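You operate a simulated robot arm through the tools that you are given. There is no shell and no other tool.

The job below is to be done with a simulated robot arm. You get a single attempt, and the scene is never put back.

JOB
Pull-test the lead to its printed newtons, hold briefly, then release it.
Fine: no further than that load; wheel back to slack, lever open, lead back on the mat.

The check looks at the end state, three seconds after you hand in, the way a careful person would. Anything else that was tipped, shoved, dropped, spilled or broken makes it a failure.

ROBOT AND FRAMES
A 6-joint arm with a fingered hand, fixed in place. Base frame: the origin is at the foot of the arm, x ahead of it, y to its left, z up; the work surface is at about z = 0.804. Lengths are in m, angles in rad, forces in N, time in s.
With the tool pointing down near the work surface it reaches from about 0.32 to 0.82 m from the base axis. Its first joint turns from -2.897 to 2.897 rad. Payload 4 kg.
The tool frame sits at the grasp point between the pads (the TCP): z along the fingers, y along the line on which they close. The tips reach 0.026 m beyond it. Largest opening 0.132 m; the body of the gripper starts 0.073 m behind the TCP. The gripper is a hand of 5 fingers: y runs from the thumb to the fingers, the wrist lies at [0, 0, -0.239] in the tool frame, and closing takes about 1.5 s.
Orientation is that of the tool frame in the base frame, as a unit quaternion [w, x, y, z]. With the fingers straight down and closing along the base's y, the tool's x points along the base's -x, its y along +y and its z along -z.

CONTROLS
- The arm moves only by the tool step_arm. Its argument "rows" is one flat list of numbers, 6 for each row, row after row: the shift along the tool's x, y, z in m, then the turn, a rotation vector about the tool's x, y, z in rad. In form: [tx, ty, tz, rx, ry, rz, tx, ty, tz, rx, ry, rz, ...]. A call has 1 to 20 rows; each row is the pose to reach, as a shift and turn from the pose commanded when the call began, along the tool's axes at that moment. "hand" is the gripper command, from -1 (fully open) to 1 (shut), values between in proportion, set as the call begins (left out, the last holds). Each row takes 0.2 s and may step no farther than 0.05 m and 0.15 rad from the row before; otherwise, or with a gripper value out of range, the whole call is refused. A pose out of reach is approached as far as the arm can. The call stops where the force on the tool passes 90 N (or 10 N more than at its start, if that is more) or the arm is blocked; 0.2 s more then pass. The fingers move at their own pace (about 0.045 m/s each) and stop on an object; they squeeze with about 25 N. The grip force told is the motor's: it shows also when the fingers shut on nothing. Time passes only in rows, and 0.2 s behind the last, so rows that repeat a pose let the fingers close. The reply holds the time, the measured pose of the TCP, the force on the tool along the base axes, the opening and the grip force, in the units named above and with some noise, with the torque about the TCP (base axes, N m) and any sound that the robot's microphone picked up.
- Cameras (640 x 400 px; columns grow to the right, rows downward): "scene" is fixed at [0.3856, 0.5049, 1.4021]; the picture's right is [-0.99, -0.13, 0.00], its down [-0.09, 0.69, -0.72] and it looks along [0.10, -0.71, -0.70] (base axes); focal length 214 px, centre (320, 200). "wrist" rides on the gripper at [0.084, 0.002, -0.097] in the tool frame; the picture's right is [-0.02, 1.00, 0.00], its down [-0.75, -0.02, -0.66] and it looks along [-0.66, -0.01, 0.75] (tool axes); focal length 270 px, centre (320, 200). There is no depth. A picture from a camera that has moved, and an enlarged one, comes with that camera's place and axes in the base frame and with its lens. The place of the scene camera against the robot may be out by one fixed shift of up to 0.025 m in any direction.
- get_image(camera): a new picture of that camera. No time passes.
- curl_fingers(finger1, finger2, finger3, finger4, thumb_bend): sets how far each is bent, from 0 (flat) to 100 (curled in); at 30 the hand is open as for a grip, at 70 the pads meet at the TCP. One left out holds its place. A second passes; each finger stops where it meets its share of the squeeze, and holds until it gets a number again. A gripper value or a shape takes the hand back. It gives what a move gives, with no picture; readings hold the bend of each and the force on the fingers (four entries, about 0 where the hand has none), thumb and palm.
- grasp_type(shape): the hand has 5 fingers and takes this shape, open, in about a second: jaw (thumb against the fingers, like two jaws); tri (thumb and two fingers); tip (a fingertip pinch); poke (one finger out to press); point (the index stretched); flat (the hand flat); cup (the hand cupped); fist (a fist). The gripper value then closes the fingers along that shape, each until it touches; the sizes above hold for jaw. It gives what a move gives, with no picture.
- close_up(camera, box): a new picture of the part [left, top, right, bottom] of that camera's present view, enlarged. No time passes.
- job_done(): hands the job in; it is judged then, once.

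Places have to be worked out from the pictures, the camera data and where the tool is seen. Open the gripper and draw the arm clear of the work before you hand the job in, unless the task says otherwise.

The tools are called after ">>>" as a command line: name --argument value ..., lists and objects as JSON in quotes. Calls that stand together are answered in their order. step_arm: Moves the arm, as the interface text tells. Its arguments: {"type":"object","properties":{"rows":{"type":"array"},"hand":{"type":"number"}},"required":["rows"]} The other tools are called the same way: grasp_type (shape) gives the hand a shape; curl_fingers (finger1, finger2, finger3, finger4, thumb_bend) moves the fingers one by one; get_image (camera) takes a picture; close_up (camera, box) takes an enlarged picture of a part of a camera's view; job_done () hands the job in.

At the start:

```text
time: 0.0
ee_pos: [0.4394, 0.1464, 1.2234]
tcp_rot: [0.001, 0.0, 1.0, 0.0]
force: [-0.1, 0.2, -0.3]
torque: [-0.02, -0.02, 0.02]
opening: 0.1317
finger_force: 0.0
shape: jaw
bend: [30.0, 30.0, 30.0, 30.0, 30.0]
finger forces: [0.0, 0.0, 0.0, 0.0, 0.0, 0.0]
```

scene: 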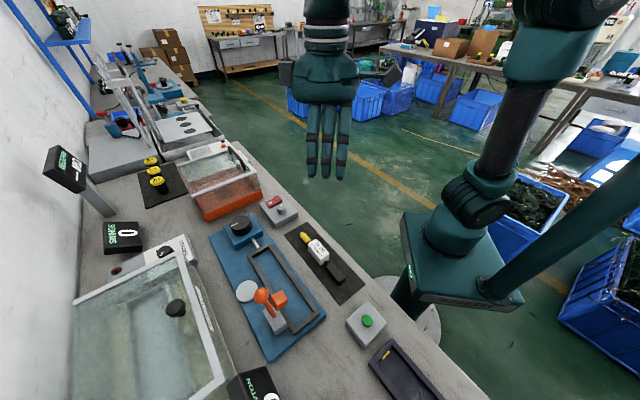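
wrist: 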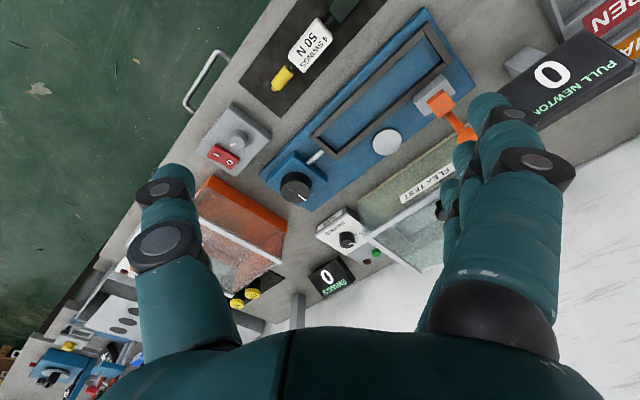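

The label on the lead seems to read "50 N / 4 SWINGS", and the blue pull tester has an orange lever, a black wheel and a pull display. I'll take closer views before moving.

>>> close_up --camera "scene" --box '[200, 190, 360, 370]'

>>> close_up --camera "wrist" --box '[180, 0, 480, 220]'

>>> close_up --camera "scene" --box '[30, 130, 330, 400]'

>>> close_up --camera "wrist" --box '[460, 0, 640, 130]'

```text
2.22 times, centred on (280, 280) of scene
camera zoom: at [0.3856, 0.5049, 1.4021], right [-0.99, -0.13, 0.0], down [-0.09, 0.69, -0.72], along [0.1, -0.71, -0.7], focal length 477 px, centre (409, 22)
```

zoom: 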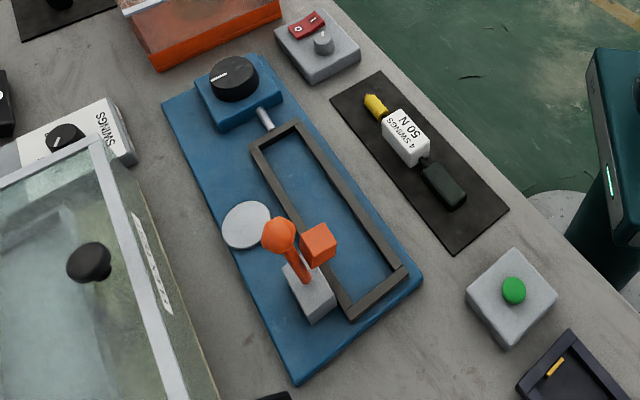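

```text
1.82 times, centred on (330, 110) of wrist
camera zoom: at [0.3546, 0.1472, 1.3201], right [0.02, 1.0, 0.0], down [0.75, -0.02, 0.66], along [0.66, -0.01, -0.75], focal length 491 px, centre (302, 364)
```

zoom: 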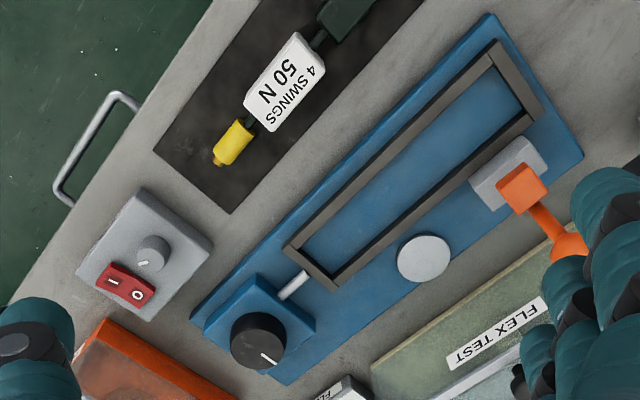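

```text
1.48 times, centred on (180, 265) of scene
camera zoom: at [0.3856, 0.5049, 1.4021], right [-0.99, -0.13, 0.0], down [-0.09, 0.69, -0.72], along [0.1, -0.71, -0.7], focal length 318 px, centre (527, 104)
```

zoom: 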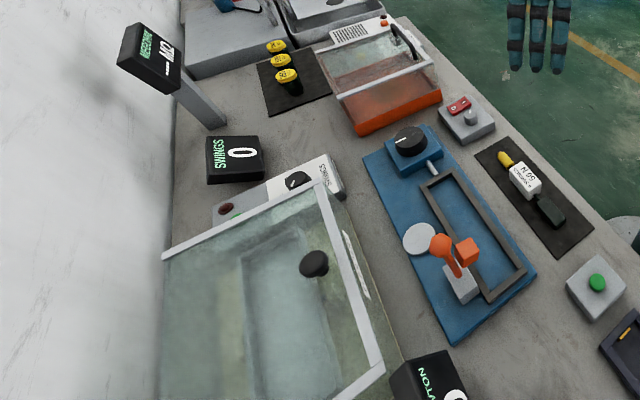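

```text
3.08 times, centred on (550, 65) of wrist
camera zoom: at [0.3546, 0.1472, 1.3201], right [0.02, 1.0, 0.0], down [0.75, -0.02, 0.66], along [0.66, -0.01, -0.75], focal length 832 px, centre (-388, 615)
```

zoom: 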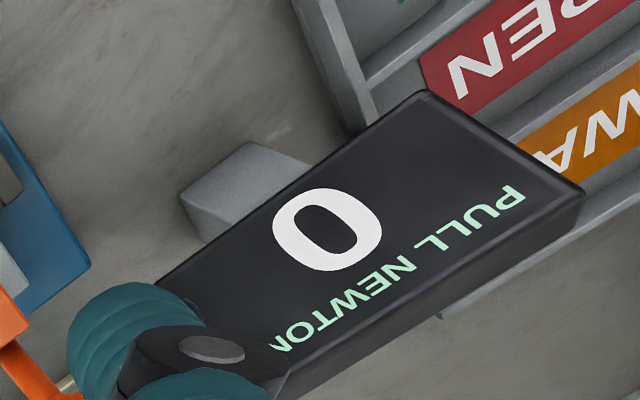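

The lead prints 50 N. The lead and tester both lie at about 45° in the base frame: lead centre near (0.45, 0.13), wheel near (0.70, 0.09), lever near (0.53, 0.35). I'll move the wrist camera for a closer look at the clamp.

>>> step_arm --rows '[0.013, 0.03, 0.028, 0, 0, 0, 0.026, 0.06, 0.056, 0, 0, 0, 0.04, 0.092, 0.085, 0, 0, 0, 0.053, 0.122, 0.113, 0, 0, 0, 0.066, 0.153, 0.141, 0, 0, 0, 0.079, 0.184, 0.17, 0, 0, 0]'

>>> get_image --camera "wrist"

>>> close_up --camera "wrist" --box '[180, 60, 460, 235]'

```text
time: 1.4
ee_pos: [0.3594, 0.3313, 1.055]
tcp_rot: [0.0, 0.001, 1.0, 0.001]
force: [0.2, 0.2, 0.0]
torque: [-0.04, -0.02, 0.02]
opening: 0.1315
finger_force: 0.1
shape: jaw
bend: [30.0, 30.0, 30.0, 30.0, 30.0]
finger forces: [0.0, 0.0, 0.1, 0.0, 0.1, 0.1]
```

```text
taken
camera wrist: at [0.2755, 0.3319, 1.1506], right [0.02, 1.0, 0.0], down [0.75, -0.02, 0.66], along [0.66, -0.01, -0.75], focal length 270 px, centre (320, 200)
```

wrist: 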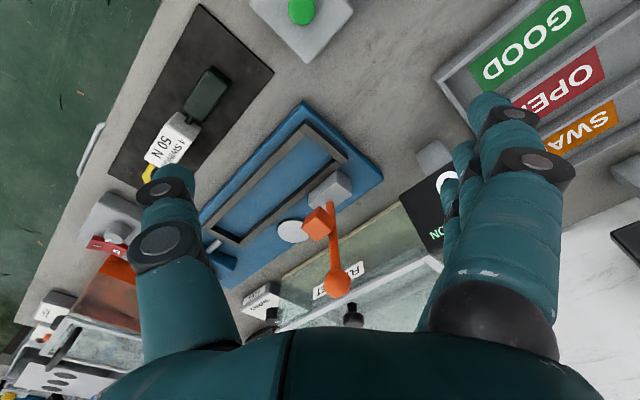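

```text
2.29 times, centred on (320, 148) of wrist
camera zoom: at [0.2755, 0.3319, 1.1506], right [0.02, 1.0, 0.0], down [0.75, -0.02, 0.66], along [0.66, -0.01, -0.75], focal length 618 px, centre (320, 320)
```

zoom: 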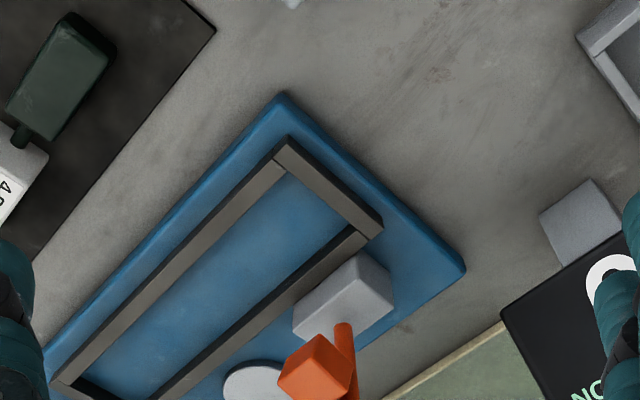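

The lever clamp sits at the far end of the frame. I'll look at it and at the wheel end more closely with the scene camera.

>>> close_up --camera "scene" --box '[240, 270, 320, 350]'

>>> close_up --camera "scene" --box '[210, 200, 290, 260]'

>>> close_up --camera "scene" --box '[280, 220, 370, 310]'

```text
5.00 times, centred on (280, 310) of scene
camera zoom: at [0.3856, 0.5049, 1.4021], right [-0.99, -0.13, 0.0], down [-0.09, 0.69, -0.72], along [0.1, -0.71, -0.7], focal length 1072 px, centre (520, -350)
```

zoom: 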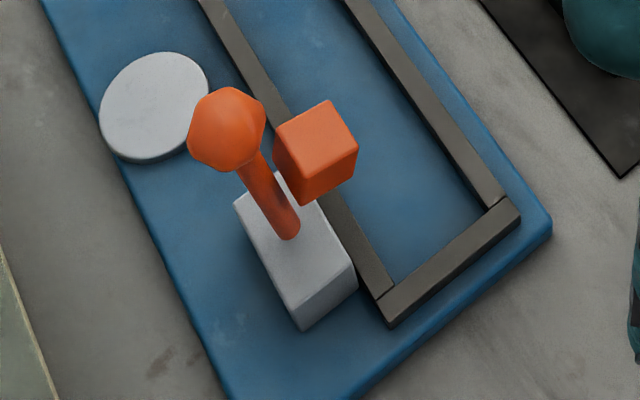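

```text
6.67 times, centred on (250, 230) of scene
camera zoom: at [0.3856, 0.5049, 1.4021], right [-0.99, -0.13, 0.0], down [-0.09, 0.69, -0.72], along [0.1, -0.71, -0.7], focal length 1430 px, centre (787, 0)
```

zoom: 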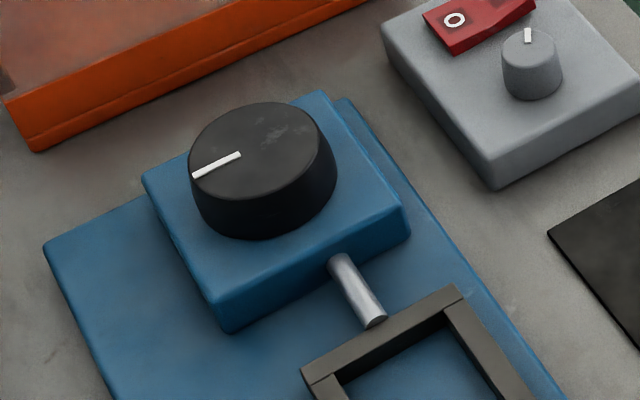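

```text
4.44 times, centred on (325, 265) of scene
camera zoom: at [0.3856, 0.5049, 1.4021], right [-0.99, -0.13, 0.0], down [-0.09, 0.69, -0.72], along [0.1, -0.71, -0.7], focal length 953 px, centre (298, -89)
```

zoom: 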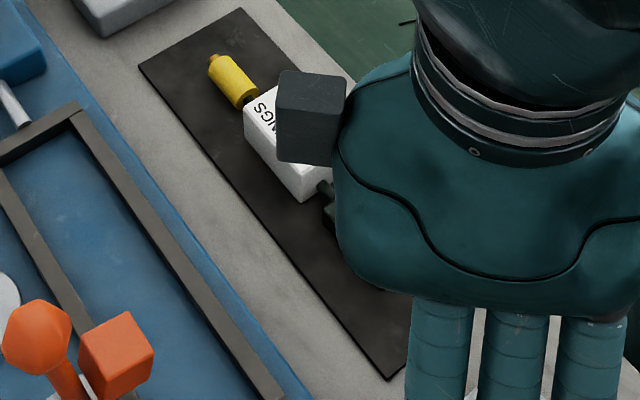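

Triangulated: the lever stands upright (pivot near (0.526, 0.342, 0.87), ball at z≈1.0), with its orange pad on the frame side, so folding it toward the frame would close the clamp. I'll turn the tool 45° to match the lead and look at it from closer up.

>>> step_arm --rows '[0.003, -0.014, 0.009, 0, 0, 0.131, 0.006, -0.028, 0.018, 0, 0, 0.262, 0.009, -0.043, 0.027, 0, 0, 0.393, 0.012, -0.057, 0.036, 0, 0, 0.524, 0.016, -0.072, 0.045, 0, 0, 0.655, 0.019, -0.086, 0.055, 0, 0, 0.785]'

>>> get_image --camera "wrist"

>>> close_up --camera "wrist" --box '[240, 60, 440, 240]'

```text
time: 2.8
ee_pos: [0.3411, 0.2428, 0.9986]
tcp_rot: [-0.001, 0.383, 0.924, 0.0]
force: [-0.3, -0.2, -0.3]
torque: [-0.02, 0.0, -0.01]
opening: 0.1319
finger_force: 0.0
shape: jaw
bend: [30.0, 30.0, 30.0, 30.0, 30.0]
finger forces: [0.1, 0.0, 0.1, 0.1, 0.1, 0.0]
```

```text
taken
camera wrist: at [0.2819, 0.304, 1.0954], right [0.72, 0.69, 0.0], down [0.52, -0.54, 0.66], along [0.45, -0.48, -0.75], focal length 270 px, centre (320, 200)
```

wrist: 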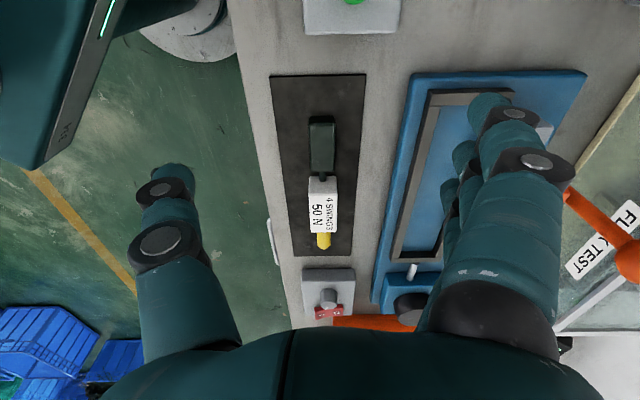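

```text
2.22 times, centred on (340, 150) of wrist
camera zoom: at [0.2819, 0.304, 1.0954], right [0.72, 0.69, 0.0], down [0.52, -0.54, 0.66], along [0.45, -0.48, -0.75], focal length 601 px, centre (276, 311)
```

zoom: 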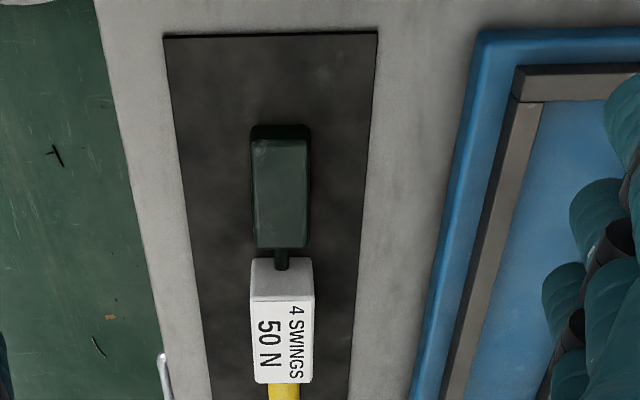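

The lead lies neatly parallel to the frame and, by my estimate, spans 0.205 m against a 0.23 m frame interior, so placing it is nearly a pure sideways shift of about 0.147 m. Before approaching, I check the hand's bulk in the scene view for clearance near the lever.

>>> get_image --camera "scene"

>>> close_up --camera "scene" --box '[280, 100, 480, 300]'

```text
taken
```

scene: 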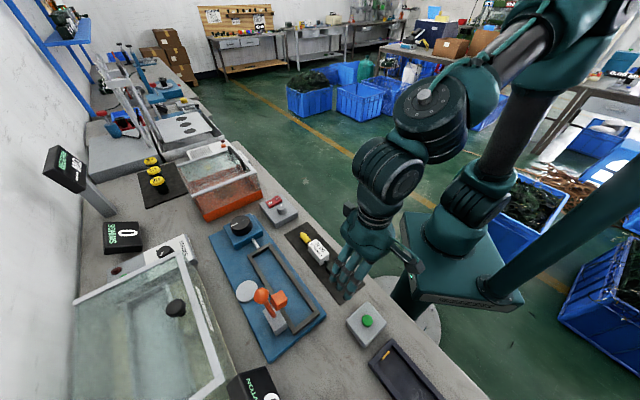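

```text
2.00 times, centred on (380, 200) of scene
camera zoom: at [0.3856, 0.5049, 1.4021], right [-0.99, -0.13, 0.0], down [-0.09, 0.69, -0.72], along [0.1, -0.71, -0.7], focal length 429 px, centre (200, 200)
```

zoom: 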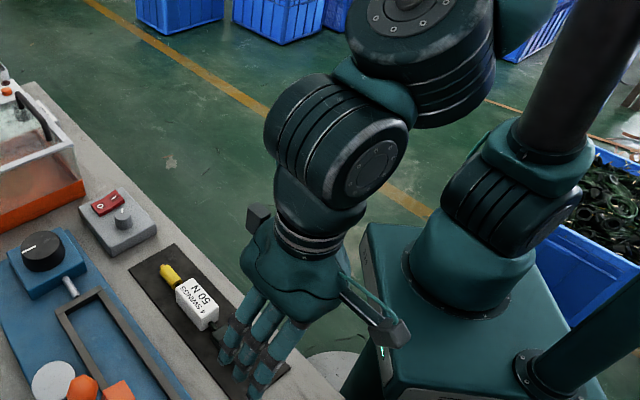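

A camera bracket sticks out on the tool's +x side, which would end up close to the lever. I'll turn the hand 180° so it sits on the wheel side instead, in two quarter turns at a safe height.

>>> step_arm --rows '[0, 0, -0.01, 0, 0, -0.143, 0, 0, -0.02, 0, 0, -0.286, 0, 0, -0.03, 0, 0, -0.428, 0, 0, -0.04, 0, 0, -0.571, 0, 0, -0.05, 0, 0, -0.714, 0, 0, -0.06, 0, 0, -0.857, 0, 0, -0.07, 0, 0, -1.0, 0, 0, -0.08, 0, 0, -1.142, 0, 0, -0.09, 0, 0, -1.285, 0, 0, -0.1, 0, 0, -1.428, 0, 0, -0.1, 0, 0, -1.571]'

>>> step_arm --rows '[0, 0, 0, 0, 0, -0.143, 0, 0, 0, 0, 0, -0.286, 0, 0, 0, 0, 0, -0.428, 0, 0, 0, 0, 0, -0.571, 0, 0, 0, 0, 0, -0.714, 0, 0, 0, 0, 0, -0.857, 0, 0, 0, 0, 0, -1.0, 0, 0, 0, 0, 0, -1.142, 0, 0, 0, 0, 0, -1.285, 0, 0, 0, 0, 0, -1.428, 0, 0, 0, 0, 0, -1.571]'

```text
time: 5.2
ee_pos: [0.3416, 0.2436, 1.0998]
tcp_rot: [0.0, -0.385, 0.923, 0.0]
force: [0.9, -0.5, -0.3]
torque: [-0.03, 0.01, 0.0]
opening: 0.1322
finger_force: 0.0
shape: jaw
bend: [30.0, 30.0, 30.0, 30.0, 30.0]
finger forces: [0.0, 0.0, 0.1, 0.1, 0.0, 0.1]
```

```text
time: 7.6
ee_pos: [0.3163, 0.2855, 1.1343]
tcp_rot: [-0.006, 0.918, -0.395, -0.028]
force: [-0.2, 0.1, 0.2]
torque: [0.03, 0.01, -0.01]
opening: 0.132
finger_force: 0.0
shape: jaw
bend: [30.0, 30.0, 30.0, 30.0, 30.0]
finger forces: [0.0, 0.1, 0.0, 0.0, 0.0, 0.0]
out of reach, approached as far as the arm can: row 10, 11
```

The last few degrees of that flip are out of reach, so I'll go back to the original side. There I'll tilt the hand toward the wheel so the camera bracket clears the lever. Rotating back now.

>>> step_arm --rows '[0, 0, 0, 0, 0, 0.143, 0, 0, 0, 0, 0, 0.286, 0, 0, 0, 0, 0, 0.428, 0, 0, 0, 0, 0, 0.571, 0, 0, 0, 0, 0, 0.714, 0, 0, 0, 0, 0, 0.857, 0, 0, 0, 0, 0, 1.0, 0, 0, 0, 0, 0, 1.142, 0, 0, 0, 0, 0, 1.285, 0, 0, 0, 0, 0, 1.428, 0, 0, 0, 0, 0, 1.571]'

>>> step_arm --rows '[0, 0, 0, 0, 0, 0.143, 0, 0, 0, 0, 0, 0.286, 0, 0, 0, 0, 0, 0.428, 0, 0, 0, 0, 0, 0.571, 0, 0, 0, 0, 0, 0.714, 0, 0, 0, 0, 0, 0.857, 0, 0, 0, 0, 0, 1.0, 0, 0, 0, 0, 0, 1.142, 0, 0, 0, 0, 0, 1.285, 0, 0, 0, 0, 0, 1.428, 0, 0, 0, 0, 0, 1.571]'

```text
time: 10.0
ee_pos: [0.3176, 0.2871, 1.1347]
tcp_rot: [-0.016, -0.369, 0.929, 0.025]
force: [0.3, 0.5, -0.3]
torque: [0.0, 0.01, 0.0]
opening: 0.132
finger_force: 0.1
shape: jaw
bend: [30.0, 30.0, 30.0, 30.0, 30.0]
finger forces: [0.0, 0.0, 0.1, 0.0, 0.0, 0.1]
```

```text
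time: 12.4
ee_pos: [0.317, 0.2863, 1.1342]
tcp_rot: [-0.028, 0.397, 0.917, 0.007]
force: [0.2, -0.2, -0.7]
torque: [0.01, 0.02, 0.0]
opening: 0.1318
finger_force: 0.1
shape: jaw
bend: [30.0, 30.0, 30.0, 30.0, 30.0]
finger forces: [0.0, 0.0, 0.0, 0.0, 0.0, 0.0]
```

I'm back at 45° with a slight residual tilt. Next I hover over the white block (about x 0.456, y 0.124) with a 0.25 rad tilt toward the wheel side.

>>> step_arm --rows '[-0.0371, -0.0027, 0.0269, -0.0013, 0.032, -0.0053, -0.0742, -0.0053, 0.0538, -0.0027, 0.064, -0.0107, -0.1113, -0.008, 0.0807, -0.004, 0.096, -0.016, -0.1484, -0.0107, 0.1077, -0.0053, 0.129, -0.0213, -0.1855, -0.0133, 0.1346, -0.0067, 0.161, -0.0267, -0.2226, -0.016, 0.1615, -0.008, 0.193, -0.032]'

>>> get_image --camera "wrist"

>>> get_image --camera "scene"

```text
time: 13.8
ee_pos: [0.4493, 0.1182, 0.9589]
tcp_rot: [-0.116, 0.377, 0.918, 0.047]
force: [0.2, -0.8, 0.5]
torque: [0.01, 0.03, 0.01]
opening: 0.1316
finger_force: 0.0
shape: jaw
bend: [30.0, 30.0, 30.0, 30.0, 30.0]
finger forces: [0.0, 0.0, 0.0, 0.0, 0.0, 0.0]
```

```text
taken
camera wrist: at [0.41, 0.1605, 1.0734], right [0.72, 0.7, 0.0], down [0.62, -0.64, 0.45], along [0.31, -0.33, -0.89], focal length 270 px, centre (320, 200)
```

wrist: 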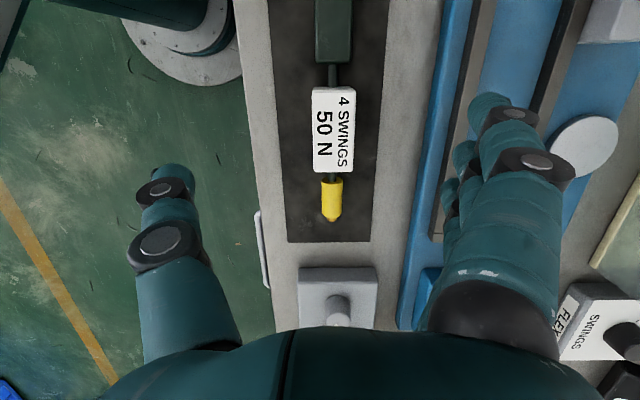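

```text
taken
```

scene: 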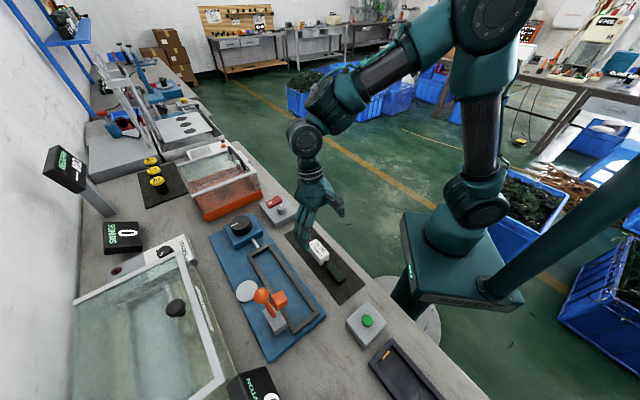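

The white block is centred near u≈0.230, w≈0.412 in my 45° axes, with its top at about z 0.84. I narrow the opening so the fingers stay clear of the blue plate, align sideways, then descend around the block.

>>> step_arm --rows '[0, 0.0107, 0, 0, 0, 0, 0, 0.0107, 0, 0, 0, 0, 0, 0.0107, 0, 0, 0, 0, 0, 0.0107, 0, 0, 0, 0, 0, 0.0107, 0, 0, 0, 0, -0.006, 0.0107, 0.025, 0, 0, 0, -0.012, 0.0107, 0.05, 0, 0, 0, -0.017, 0.0107, 0.07, 0, 0, 0]' --hand -0.2

>>> get_image --camera "wrist"

>>> close_up --camera "scene" --box '[260, 160, 380, 300]'

```text
time: 15.6
ee_pos: [0.456, 0.1261, 0.8879]
tcp_rot: [-0.116, 0.379, 0.917, 0.047]
force: [-0.1, -0.2, -0.2]
torque: [0.01, 0.0, 0.03]
opening: 0.08
finger_force: 0.1
shape: jaw
bend: [71.0, 71.0, 71.0, 71.0, 69.0]
finger forces: [0.1, 0.0, 0.0, 0.0, 0.1, 0.1]
```

```text
taken
camera wrist: at [0.4164, 0.1673, 1.0025], right [0.72, 0.7, -0.01], down [0.62, -0.64, 0.45], along [0.31, -0.33, -0.89], focal length 270 px, centre (320, 200)
```

wrist: 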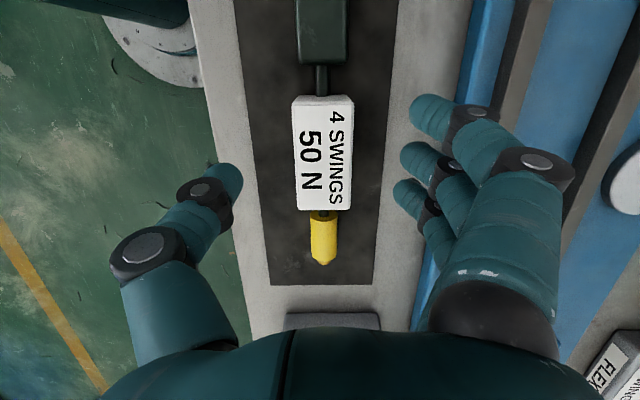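

```text
2.86 times, centred on (320, 230) of scene
camera zoom: at [0.3856, 0.5049, 1.4021], right [-0.99, -0.13, 0.0], down [-0.09, 0.69, -0.72], along [0.1, -0.71, -0.7], focal length 613 px, centre (320, 114)
```

zoom: 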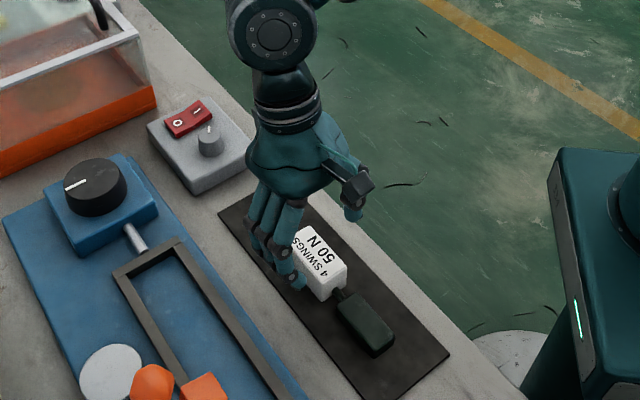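

The block is centred between thumb and fingers. I descend the last 4 cm to z≈0.847, watching for contact.

>>> step_arm --rows '[-0.005, 0, 0.02, 0, 0, 0, -0.0085, 0, 0.034, 0, 0, 0, -0.0101, 0, 0.0397, 0, 0, 0]'

>>> get_image --camera "wrist"

```text
time: 16.4
ee_pos: [0.4558, 0.1277, 0.8458]
tcp_rot: [-0.116, 0.378, 0.917, 0.048]
force: [0.3, -0.9, -0.4]
torque: [0.03, 0.01, 0.03]
opening: 0.0796
finger_force: 0.1
shape: jaw
bend: [71.0, 71.0, 71.0, 71.0, 69.0]
finger forces: [0.1, 0.0, 0.1, 0.0, 0.0, 0.0]
```

```text
taken
camera wrist: at [0.4162, 0.1686, 0.9613], right [0.72, 0.7, -0.01], down [0.62, -0.64, 0.45], along [0.31, -0.33, -0.89], focal length 270 px, centre (320, 200)
```

wrist: 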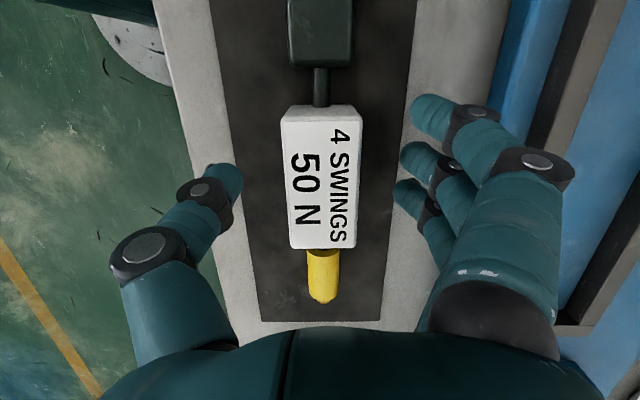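

No contact with the mat, and the block sits between the pads. I close the hand.

>>> step_arm --rows '[0, 0, 0, 0, 0, 0, 0, 0, 0, 0, 0, 0, 0, 0, 0, 0, 0, 0, 0, 0, 0, 0, 0, 0, 0, 0, 0, 0, 0, 0, 0, 0, 0, 0, 0, 0, 0, 0, 0, 0, 0, 0, 0, 0, 0, 0, 0, 0]' --hand 1

>>> get_image --camera "wrist"

```text
time: 18.2
ee_pos: [0.4551, 0.1269, 0.8474]
tcp_rot: [-0.116, 0.378, 0.917, 0.048]
force: [-0.1, -0.4, 0.5]
torque: [-0.03, 0.01, 0.01]
opening: 0.0308
finger_force: 25.5
shape: jaw
bend: [73.0, 73.0, 73.0, 73.0, 70.0]
finger forces: [5.4, 5.7, 5.7, 5.8, 22.5, 0.0]
```

```text
taken
camera wrist: at [0.4163, 0.1685, 0.9615], right [0.72, 0.69, -0.01], down [0.62, -0.64, 0.45], along [0.31, -0.33, -0.89], focal length 270 px, centre (320, 200)
```

wrist: 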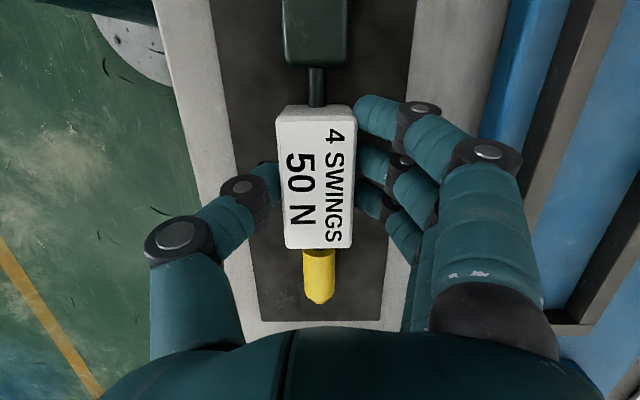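

Firm grip (opening 0.031, 25 N). I lift straight up 8 cm and check that the lead hangs level.

>>> step_arm --rows '[0.005, 0, -0.0194, 0, 0, 0, 0.0099, 0, -0.0388, 0, 0, 0, 0.0148, 0, -0.0581, 0, 0, 0, 0.0198, 0, -0.0775, 0, 0, 0]'

>>> get_image --camera "wrist"

>>> close_up --camera "scene" --box '[220, 180, 380, 320]'

```text
time: 19.2
ee_pos: [0.4567, 0.1264, 0.9285]
tcp_rot: [-0.116, 0.378, 0.917, 0.047]
force: [-1.4, -0.5, -1.1]
torque: [-0.04, -0.02, -0.03]
opening: 0.0303
finger_force: 24.7
shape: jaw
bend: [73.0, 73.0, 73.0, 73.0, 70.0]
finger forces: [5.5, 5.5, 5.7, 5.6, 22.3, 0.0]
```

```text
taken
camera wrist: at [0.4175, 0.1695, 1.043], right [0.72, 0.69, -0.01], down [0.62, -0.64, 0.45], along [0.31, -0.33, -0.89], focal length 270 px, centre (320, 200)
```

wrist: 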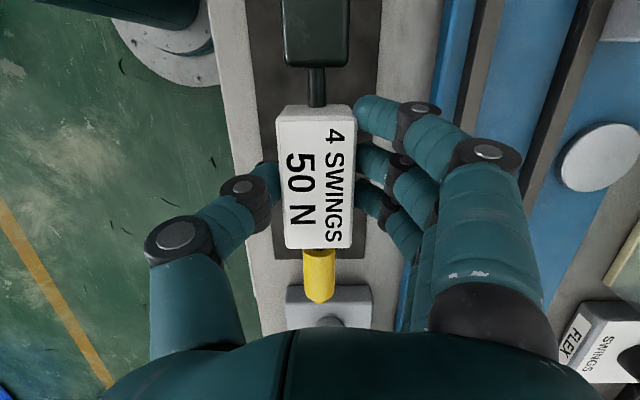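

```text
2.86 times, centred on (300, 250) of scene
camera zoom: at [0.3856, 0.5049, 1.4021], right [-0.99, -0.13, 0.0], down [-0.09, 0.69, -0.72], along [0.1, -0.71, -0.7], focal length 613 px, centre (377, 57)
```

zoom: 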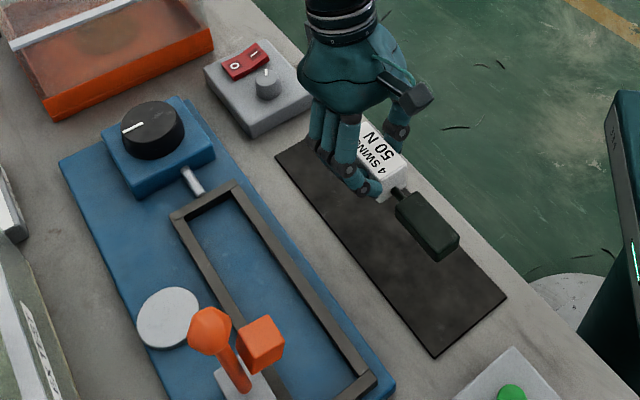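

The lead lifted level. I measure the frame rails from this view before traversing.

>>> close_up --camera "wrist" --box '[420, 0, 640, 140]'

>>> close_up --camera "scene" --box '[235, 230, 335, 340]'

```text
2.86 times, centred on (530, 70) of wrist
camera zoom: at [0.4175, 0.1695, 1.043], right [0.72, 0.69, -0.01], down [0.62, -0.64, 0.45], along [0.31, -0.33, -0.89], focal length 772 px, centre (-280, 571)
```

zoom: 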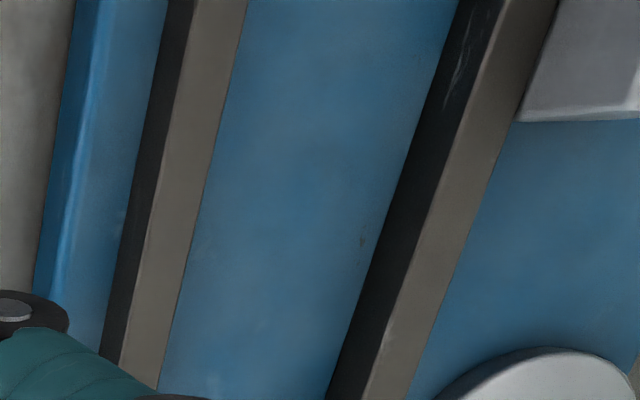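

```text
3.64 times, centred on (285, 285) of scene
camera zoom: at [0.3856, 0.5049, 1.4021], right [-0.99, -0.13, 0.0], down [-0.09, 0.69, -0.72], along [0.1, -0.71, -0.7], focal length 780 px, centre (447, -109)
```

zoom: 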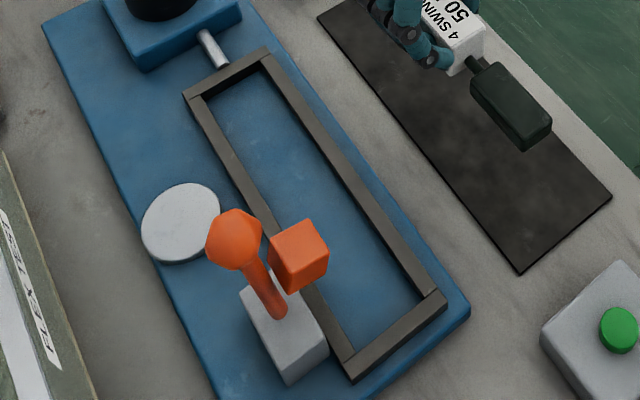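

Rails: interior spans about w 0.534–0.592 and u 0.09–0.326, with the floor near z 0.82. I carry the lead sideways over the frame centre at the current height.

>>> step_arm --rows '[0.004, 0.037, 0.001, 0, 0, 0, 0.008, 0.074, 0.002, 0, 0, 0, 0.012, 0.111, 0.003, 0, 0, 0, 0.0155, 0.1487, 0.004, 0, 0, 0]'

>>> get_image --camera "wrist"

>>> close_up --camera "scene" --box '[200, 160, 360, 340]'

```text
time: 20.2
ee_pos: [0.5526, 0.2448, 0.9286]
tcp_rot: [-0.115, 0.377, 0.918, 0.048]
force: [0.0, 0.2, -1.2]
torque: [-0.05, 0.01, 0.01]
opening: 0.0306
finger_force: 24.8
shape: jaw
bend: [73.0, 73.0, 73.0, 73.0, 70.0]
finger forces: [5.6, 5.6, 5.7, 5.7, 22.6, 0.0]
```

```text
taken
camera wrist: at [0.5121, 0.2862, 1.0421], right [0.72, 0.69, -0.01], down [0.62, -0.64, 0.45], along [0.31, -0.33, -0.89], focal length 270 px, centre (320, 200)
```

wrist: 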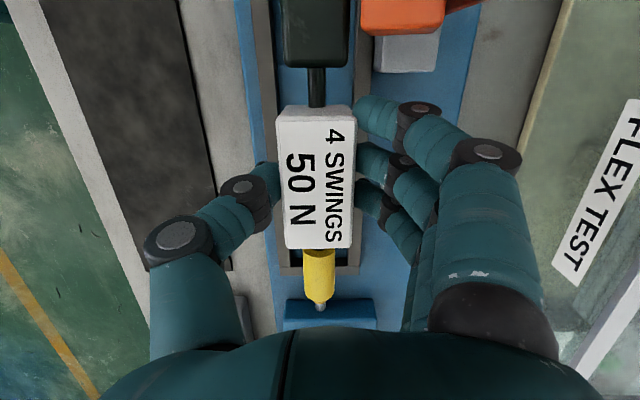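

```text
2.22 times, centred on (280, 250) of scene
camera zoom: at [0.3856, 0.5049, 1.4021], right [-0.99, -0.13, 0.0], down [-0.09, 0.69, -0.72], along [0.1, -0.71, -0.7], focal length 477 px, centre (409, 89)
```

zoom: 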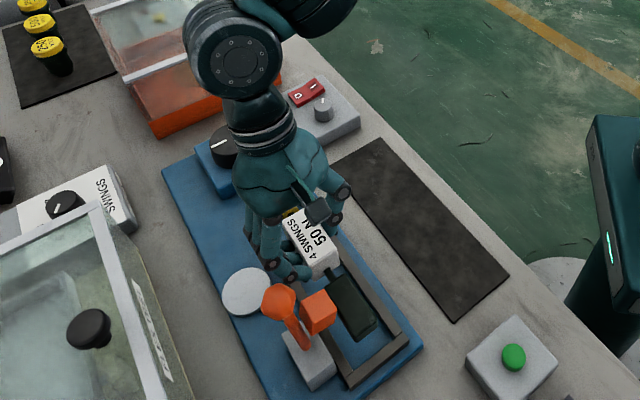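

The lead is above the frame. I zoom into the wrist view to check the alignment of lead and rails.

>>> close_up --camera "wrist" --box '[220, 0, 440, 140]'

>>> close_up --camera "wrist" --box '[230, 200, 430, 330]'

```text
2.86 times, centred on (330, 70) of wrist
camera zoom: at [0.5121, 0.2862, 1.0421], right [0.72, 0.69, -0.01], down [0.62, -0.64, 0.45], along [0.31, -0.33, -0.89], focal length 772 px, centre (291, 571)
```

zoom: 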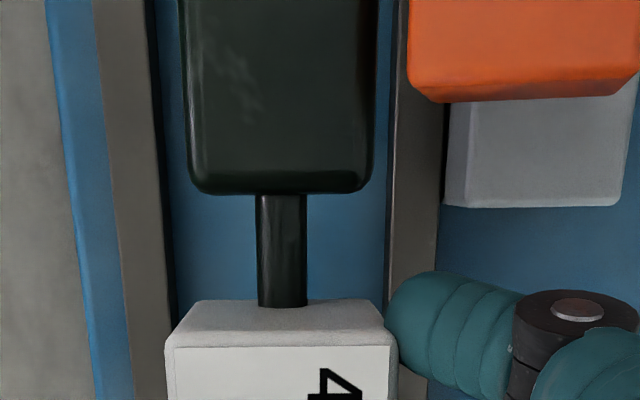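

```text
3.08 times, centred on (330, 265) of wrist
camera zoom: at [0.5121, 0.2862, 1.0421], right [0.72, 0.69, -0.01], down [0.62, -0.64, 0.45], along [0.31, -0.33, -0.89], focal length 832 px, centre (289, 0)
```

zoom: 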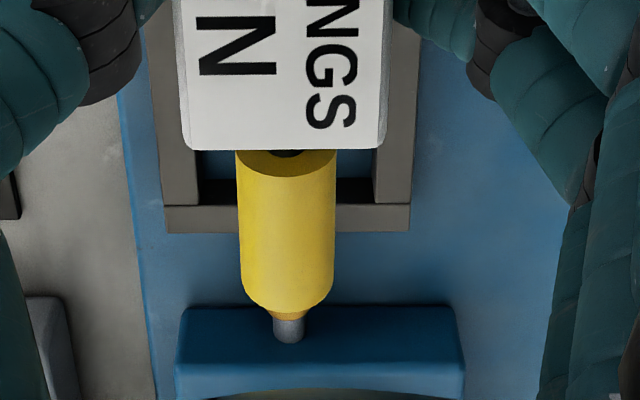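

The lead is about 2 mm off in w and about 6 mm off the frame's centre in u. I correct both and lower to just above the floor.

>>> step_arm --rows '[-0.0053, -0.002, -0.0014, 0, 0, 0, -0.009, -0.002, 0.013, 0, 0, 0, -0.0127, -0.002, 0.0277, 0, 0, 0, -0.0164, -0.002, 0.0422, 0, 0, 0, -0.0201, -0.002, 0.0567, 0, 0, 0]'

>>> get_image --camera "wrist"

>>> close_up --camera "scene" --box '[220, 220, 340, 340]'

```text
time: 21.4
ee_pos: [0.5528, 0.2396, 0.8689]
tcp_rot: [-0.115, 0.378, 0.917, 0.048]
force: [0.2, -0.5, -0.5]
torque: [-0.01, -0.03, -0.02]
opening: 0.0302
finger_force: 24.8
shape: jaw
bend: [73.0, 73.0, 73.0, 73.0, 70.0]
finger forces: [5.5, 5.7, 5.7, 5.6, 22.3, 0.0]
```

```text
taken
camera wrist: at [0.5131, 0.2812, 0.9828], right [0.72, 0.69, -0.01], down [0.62, -0.64, 0.45], along [0.31, -0.33, -0.89], focal length 270 px, centre (320, 200)
```

wrist: 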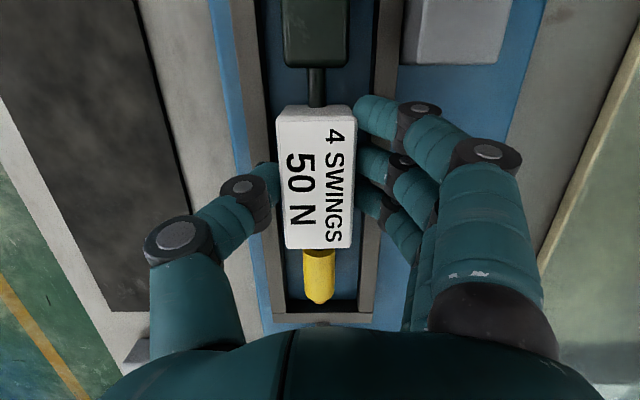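

```text
3.33 times, centred on (280, 280) of scene
camera zoom: at [0.3856, 0.5049, 1.4021], right [-0.99, -0.13, 0.0], down [-0.09, 0.69, -0.72], along [0.1, -0.71, -0.7], focal length 715 px, centre (453, -67)
```

zoom: 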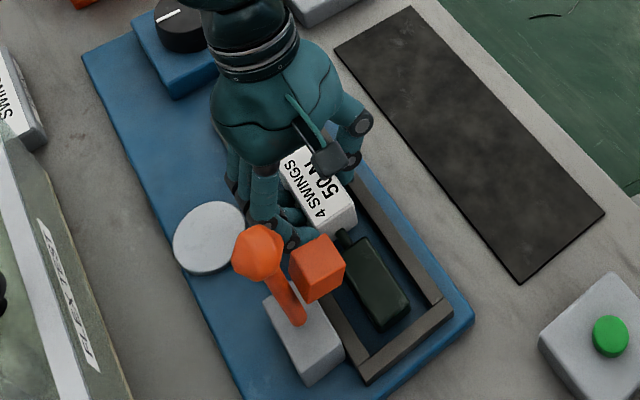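

The lead sits within the frame on all sides. I lower in small steps, watching for floor contact.

>>> step_arm --rows '[-0.0007, 0, 0.0029, 0, 0, 0, -0.0015, 0, 0.0058, 0, 0, 0, -0.0015, 0, 0.0058, 0, 0, 0]'

>>> step_arm --rows '[-0.0005, 0, 0.0019, 0, 0, 0, -0.0005, 0, 0.0019, 0, 0, 0]'

```text
time: 22.2
ee_pos: [0.5542, 0.2402, 0.8622]
tcp_rot: [-0.116, 0.378, 0.917, 0.048]
force: [-3.3, -4.0, 11.9]
torque: [-0.02, -0.32, -0.08]
opening: 0.0313
finger_force: 25.3
shape: jaw
bend: [73.0, 73.0, 73.0, 74.0, 70.0]
finger forces: [5.7, 5.6, 5.4, 22.9, 27.8, 0.1]
```

```text
time: 22.8
ee_pos: [0.5531, 0.2393, 0.8614]
tcp_rot: [-0.116, 0.378, 0.917, 0.048]
force: [-9.1, -0.8, 33.7]
torque: [-0.04, -0.25, -0.05]
opening: 0.0318
finger_force: 24.8
shape: jaw
bend: [74.0, 74.0, 74.0, 75.0, 70.0]
finger forces: [5.7, 5.6, 5.4, 32.0, 33.8, 0.1]
```

A fingertip (finger 4) is touching the rail or floor, so I back up 3.5 mm and open slightly to release the lead inside the frame.

>>> step_arm --rows '[0.0009, 0, -0.0036, 0, 0, 0, 0.0009, 0, -0.0036, 0, 0, 0]'

>>> step_arm --rows '[0, 0, 0, 0, 0, 0, 0, 0, 0, 0, 0, 0, 0, 0, 0, 0, 0, 0, 0, 0, 0, 0, 0, 0, 0, 0, 0, 0, 0, 0]' --hand 0.3

>>> get_image --camera "wrist"

```text
time: 23.4
ee_pos: [0.5532, 0.2378, 0.8631]
tcp_rot: [-0.116, 0.379, 0.917, 0.047]
force: [-1.4, -1.6, 1.0]
torque: [-0.02, -0.02, -0.07]
opening: 0.0313
finger_force: 25.0
shape: jaw
bend: [74.0, 73.0, 73.0, 74.0, 70.0]
finger forces: [5.3, 5.6, 5.8, 10.4, 24.7, 0.0]
```

```text
time: 24.6
ee_pos: [0.5526, 0.2388, 0.864]
tcp_rot: [-0.116, 0.379, 0.917, 0.049]
force: [-4.8, -6.2, -1.1]
torque: [-0.19, 0.19, -0.19]
opening: 0.0437
finger_force: 0.1
shape: jaw
bend: [74.0, 74.0, 74.0, 75.0, 70.0]
finger forces: [0.0, 0.0, 1.3, 5.6, 0.0, 0.0]
```

```text
taken
camera wrist: at [0.5136, 0.2803, 0.9782], right [0.72, 0.69, -0.01], down [0.62, -0.64, 0.45], along [0.31, -0.33, -0.89], focal length 270 px, centre (320, 200)
```

wrist: 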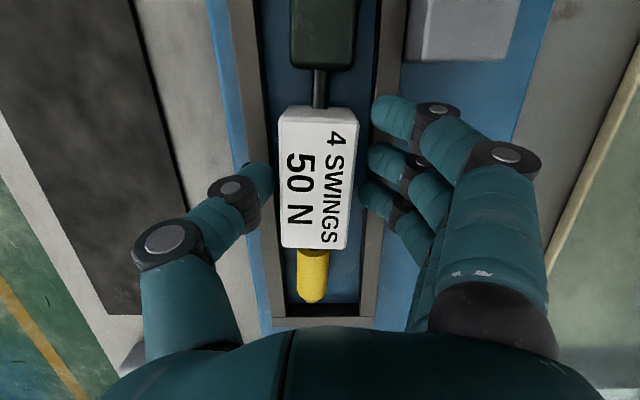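

Released. The lead lies flat between the rails, so I lift straight up and look.

>>> step_arm --rows '[0.0025, 0, -0.0097, 0, 0, 0, 0.0074, 0, -0.029, 0, 0, 0, 0.0148, 0, -0.0581, 0, 0, 0, 0.0247, 0, -0.0969, 0, 0, 0, 0.0334, 0, -0.131, 0, 0, 0]'

>>> get_image --camera "wrist"

>>> close_up --camera "scene" --box '[220, 220, 340, 340]'

```text
time: 25.8
ee_pos: [0.5539, 0.2366, 0.9999]
tcp_rot: [-0.116, 0.378, 0.917, 0.048]
force: [-0.8, 0.0, 0.0]
torque: [0.01, 0.01, -0.02]
opening: 0.0455
finger_force: 0.0
shape: jaw
bend: [74.0, 74.0, 74.0, 74.0, 70.0]
finger forces: [0.0, 0.0, 0.0, 0.0, 0.0, 0.0]
```

```text
taken
camera wrist: at [0.5144, 0.2784, 1.1139], right [0.72, 0.69, -0.01], down [0.62, -0.64, 0.45], along [0.31, -0.33, -0.89], focal length 270 px, centre (320, 200)
```

wrist: 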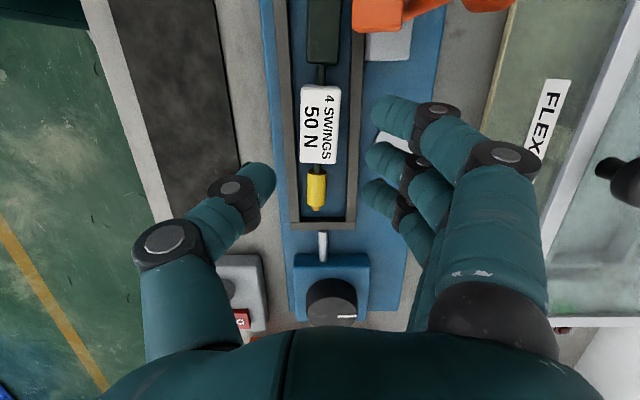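

```text
3.33 times, centred on (280, 280) of scene
camera zoom: at [0.3856, 0.5049, 1.4021], right [-0.99, -0.13, 0.0], down [-0.09, 0.69, -0.72], along [0.1, -0.71, -0.7], focal length 715 px, centre (453, -67)
```

zoom: 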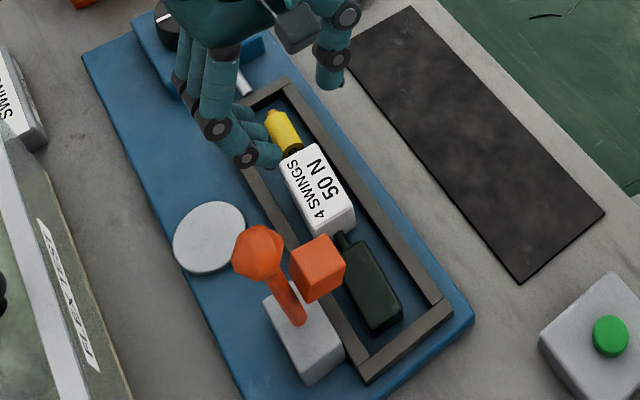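

The lead lies in the frame with its plug under the lever pad's swing. I now rise, level the hand and turn it 90°. That lets it pinch the lever ball along the hinge axis and carry it through the arc.

>>> step_arm --rows '[0.0074, 0, -0.029, 0, -0.0625, 0, 0.0149, 0, -0.058, 0, -0.125, 0, 0.0223, 0, -0.0872, 0, -0.1875, 0, 0.0297, 0, -0.1163, 0, -0.25, 0]' --hand -0.2

>>> step_arm --rows '[0.009, -0.0045, 0, 0, 0, -0.143, 0.0175, -0.009, 0, 0, 0, -0.286, 0.026, -0.0135, 0, 0, 0, -0.428, 0.035, -0.018, 0, 0, 0, -0.571, 0.044, -0.0225, 0, 0, 0, -0.714, 0.053, -0.027, 0, 0, 0, -0.857, 0.061, -0.0315, 0, 0, 0, -1.0, 0.07, -0.036, 0, 0, 0, -1.142, 0.079, -0.04, 0, 0, 0, -1.285, 0.088, -0.045, 0, 0, 0, -1.428, 0.096, -0.049, 0, 0, 0, -1.571]'

>>> get_image --camera "wrist"

>>> get_image --camera "scene"

```text
time: 26.8
ee_pos: [0.5535, 0.2383, 1.1213]
tcp_rot: [-0.001, 0.381, 0.925, -0.001]
force: [-0.2, 0.2, -1.2]
torque: [-0.02, -0.01, -0.04]
opening: 0.0788
finger_force: 0.1
shape: jaw
bend: [71.0, 71.0, 71.0, 71.0, 69.0]
finger forces: [0.1, 0.0, 0.0, 0.1, 0.0, 0.1]
```

```text
time: 29.2
ee_pos: [0.4509, 0.2706, 1.1191]
tcp_rot: [0.0, -0.385, 0.923, 0.001]
force: [-0.6, 0.2, 0.7]
torque: [0.0, 0.01, 0.01]
opening: 0.0786
finger_force: 0.1
shape: jaw
bend: [71.0, 71.0, 71.0, 71.0, 69.0]
finger forces: [0.0, 0.0, 0.0, 0.1, 0.1, 0.0]
```

```text
taken
camera wrist: at [0.3899, 0.2121, 1.2154], right [-0.7, 0.72, 0.0], down [0.54, 0.52, 0.66], along [0.47, 0.46, -0.75], focal length 270 px, centre (320, 200)
```

wrist: 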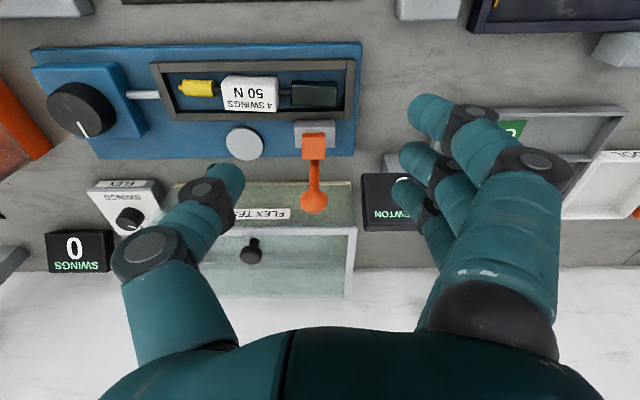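

```text
taken
```

scene: 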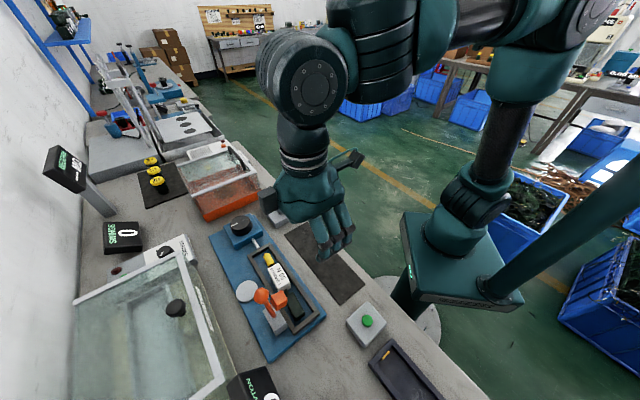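

The ball sits near u 0.133, w 0.619, z ≈0.997. I move over it at the current height, then go down so the ball is between the pads.

>>> step_arm --rows '[-0.036, -0.0015, 0, 0, 0, 0, -0.073, -0.003, 0, 0, 0, 0, -0.109, -0.0045, 0, 0, 0, 0, -0.109, -0.0045, 0.03, 0, 0, 0, -0.109, -0.0045, 0.06, 0, 0, 0]'

>>> get_image --camera "wrist"

>>> close_up --camera "scene" --box '[180, 160, 340, 340]'

```text
time: 30.4
ee_pos: [0.5279, 0.3449, 1.0581]
tcp_rot: [0.0, -0.385, 0.923, 0.001]
force: [1.1, 0.6, 0.2]
torque: [-0.02, 0.01, 0.03]
opening: 0.0787
finger_force: 0.1
shape: jaw
bend: [71.0, 71.0, 71.0, 71.0, 69.0]
finger forces: [0.1, 0.0, 0.0, 0.0, 0.0, 0.0]
```

```text
taken
camera wrist: at [0.4672, 0.2859, 1.1551], right [-0.69, 0.72, 0.0], down [0.54, 0.52, 0.66], along [0.47, 0.46, -0.75], focal length 270 px, centre (320, 200)
```

wrist: 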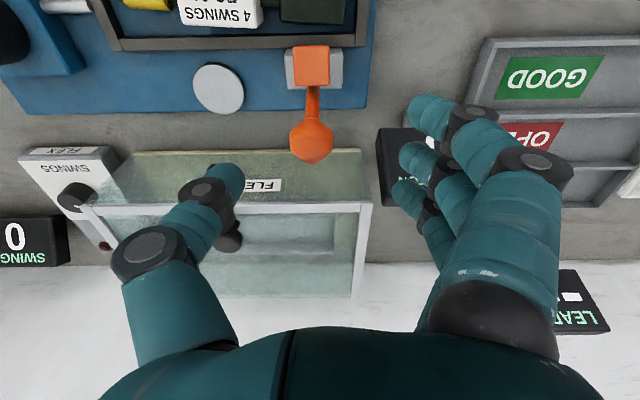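

```text
2.22 times, centred on (260, 250) of scene
camera zoom: at [0.3856, 0.5049, 1.4021], right [-0.99, -0.13, 0.0], down [-0.09, 0.69, -0.72], along [0.1, -0.71, -0.7], focal length 477 px, centre (453, 89)
```

zoom: 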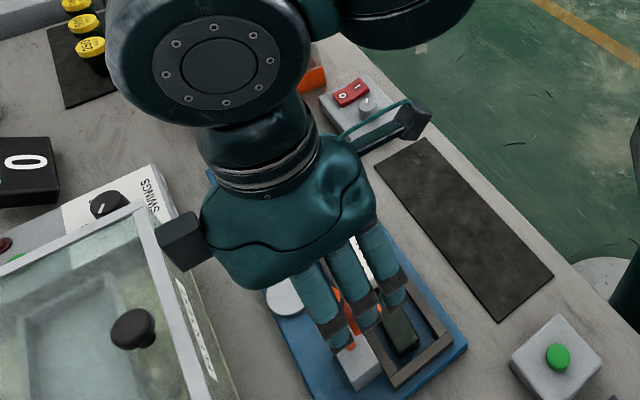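

Two views put the ball at u 0.1346, w 0.617, z 1.00. I shift 5 mm and descend 6 cm so the ball is at the grasp point.

>>> step_arm --rows '[0, -0.005, 0, 0, 0, 0, 0, -0.005, 0.02, 0, 0, 0, 0, -0.005, 0.04, 0, 0, 0, 0, -0.005, 0.06, 0, 0, 0]'

>>> get_image --camera "wrist"

```text
time: 31.4
ee_pos: [0.5333, 0.3414, 0.9972]
tcp_rot: [0.0, -0.385, 0.923, 0.001]
force: [0.7, -0.4, 0.0]
torque: [0.01, 0.03, 0.01]
opening: 0.079
finger_force: 0.1
shape: jaw
bend: [71.0, 71.0, 71.0, 71.0, 69.0]
finger forces: [0.0, 0.0, 0.1, 0.1, 0.0, 0.0]
```

```text
taken
camera wrist: at [0.4728, 0.2823, 1.0946], right [-0.69, 0.72, 0.0], down [0.54, 0.52, 0.66], along [0.47, 0.46, -0.75], focal length 270 px, centre (320, 200)
```

wrist: 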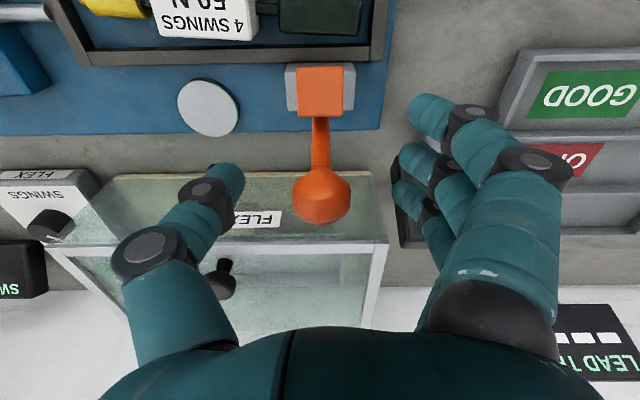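

The ball projects exactly at the grasp point. I pinch it with a partial close so the outer fingers stay clear of the rod.

>>> step_arm --rows '[0, 0, 0, 0, 0, 0, 0, 0, 0, 0, 0, 0, 0, 0, 0, 0, 0, 0, 0, 0, 0, 0, 0, 0, 0, 0, 0, 0, 0, 0, 0, 0, 0, 0, 0, 0]' --hand 0.65

>>> get_image --camera "wrist"

```text
time: 32.8
ee_pos: [0.5334, 0.3421, 0.9986]
tcp_rot: [0.001, -0.385, 0.923, 0.001]
force: [0.6, -0.3, 0.3]
torque: [-0.05, 0.01, 0.02]
opening: 0.0241
finger_force: 0.1
shape: jaw
bend: [73.0, 73.0, 73.0, 73.0, 70.0]
finger forces: [0.0, 0.1, 0.0, 0.0, 0.3, 0.0]
```

```text
taken
camera wrist: at [0.4728, 0.2823, 1.0948], right [-0.69, 0.72, 0.0], down [0.54, 0.52, 0.66], along [0.47, 0.46, -0.75], focal length 270 px, centre (320, 200)
```

wrist: 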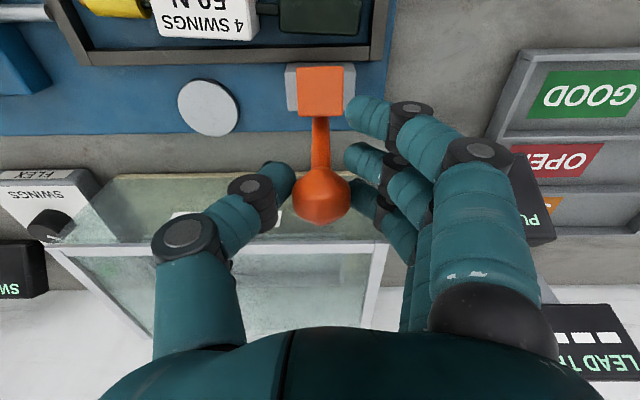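

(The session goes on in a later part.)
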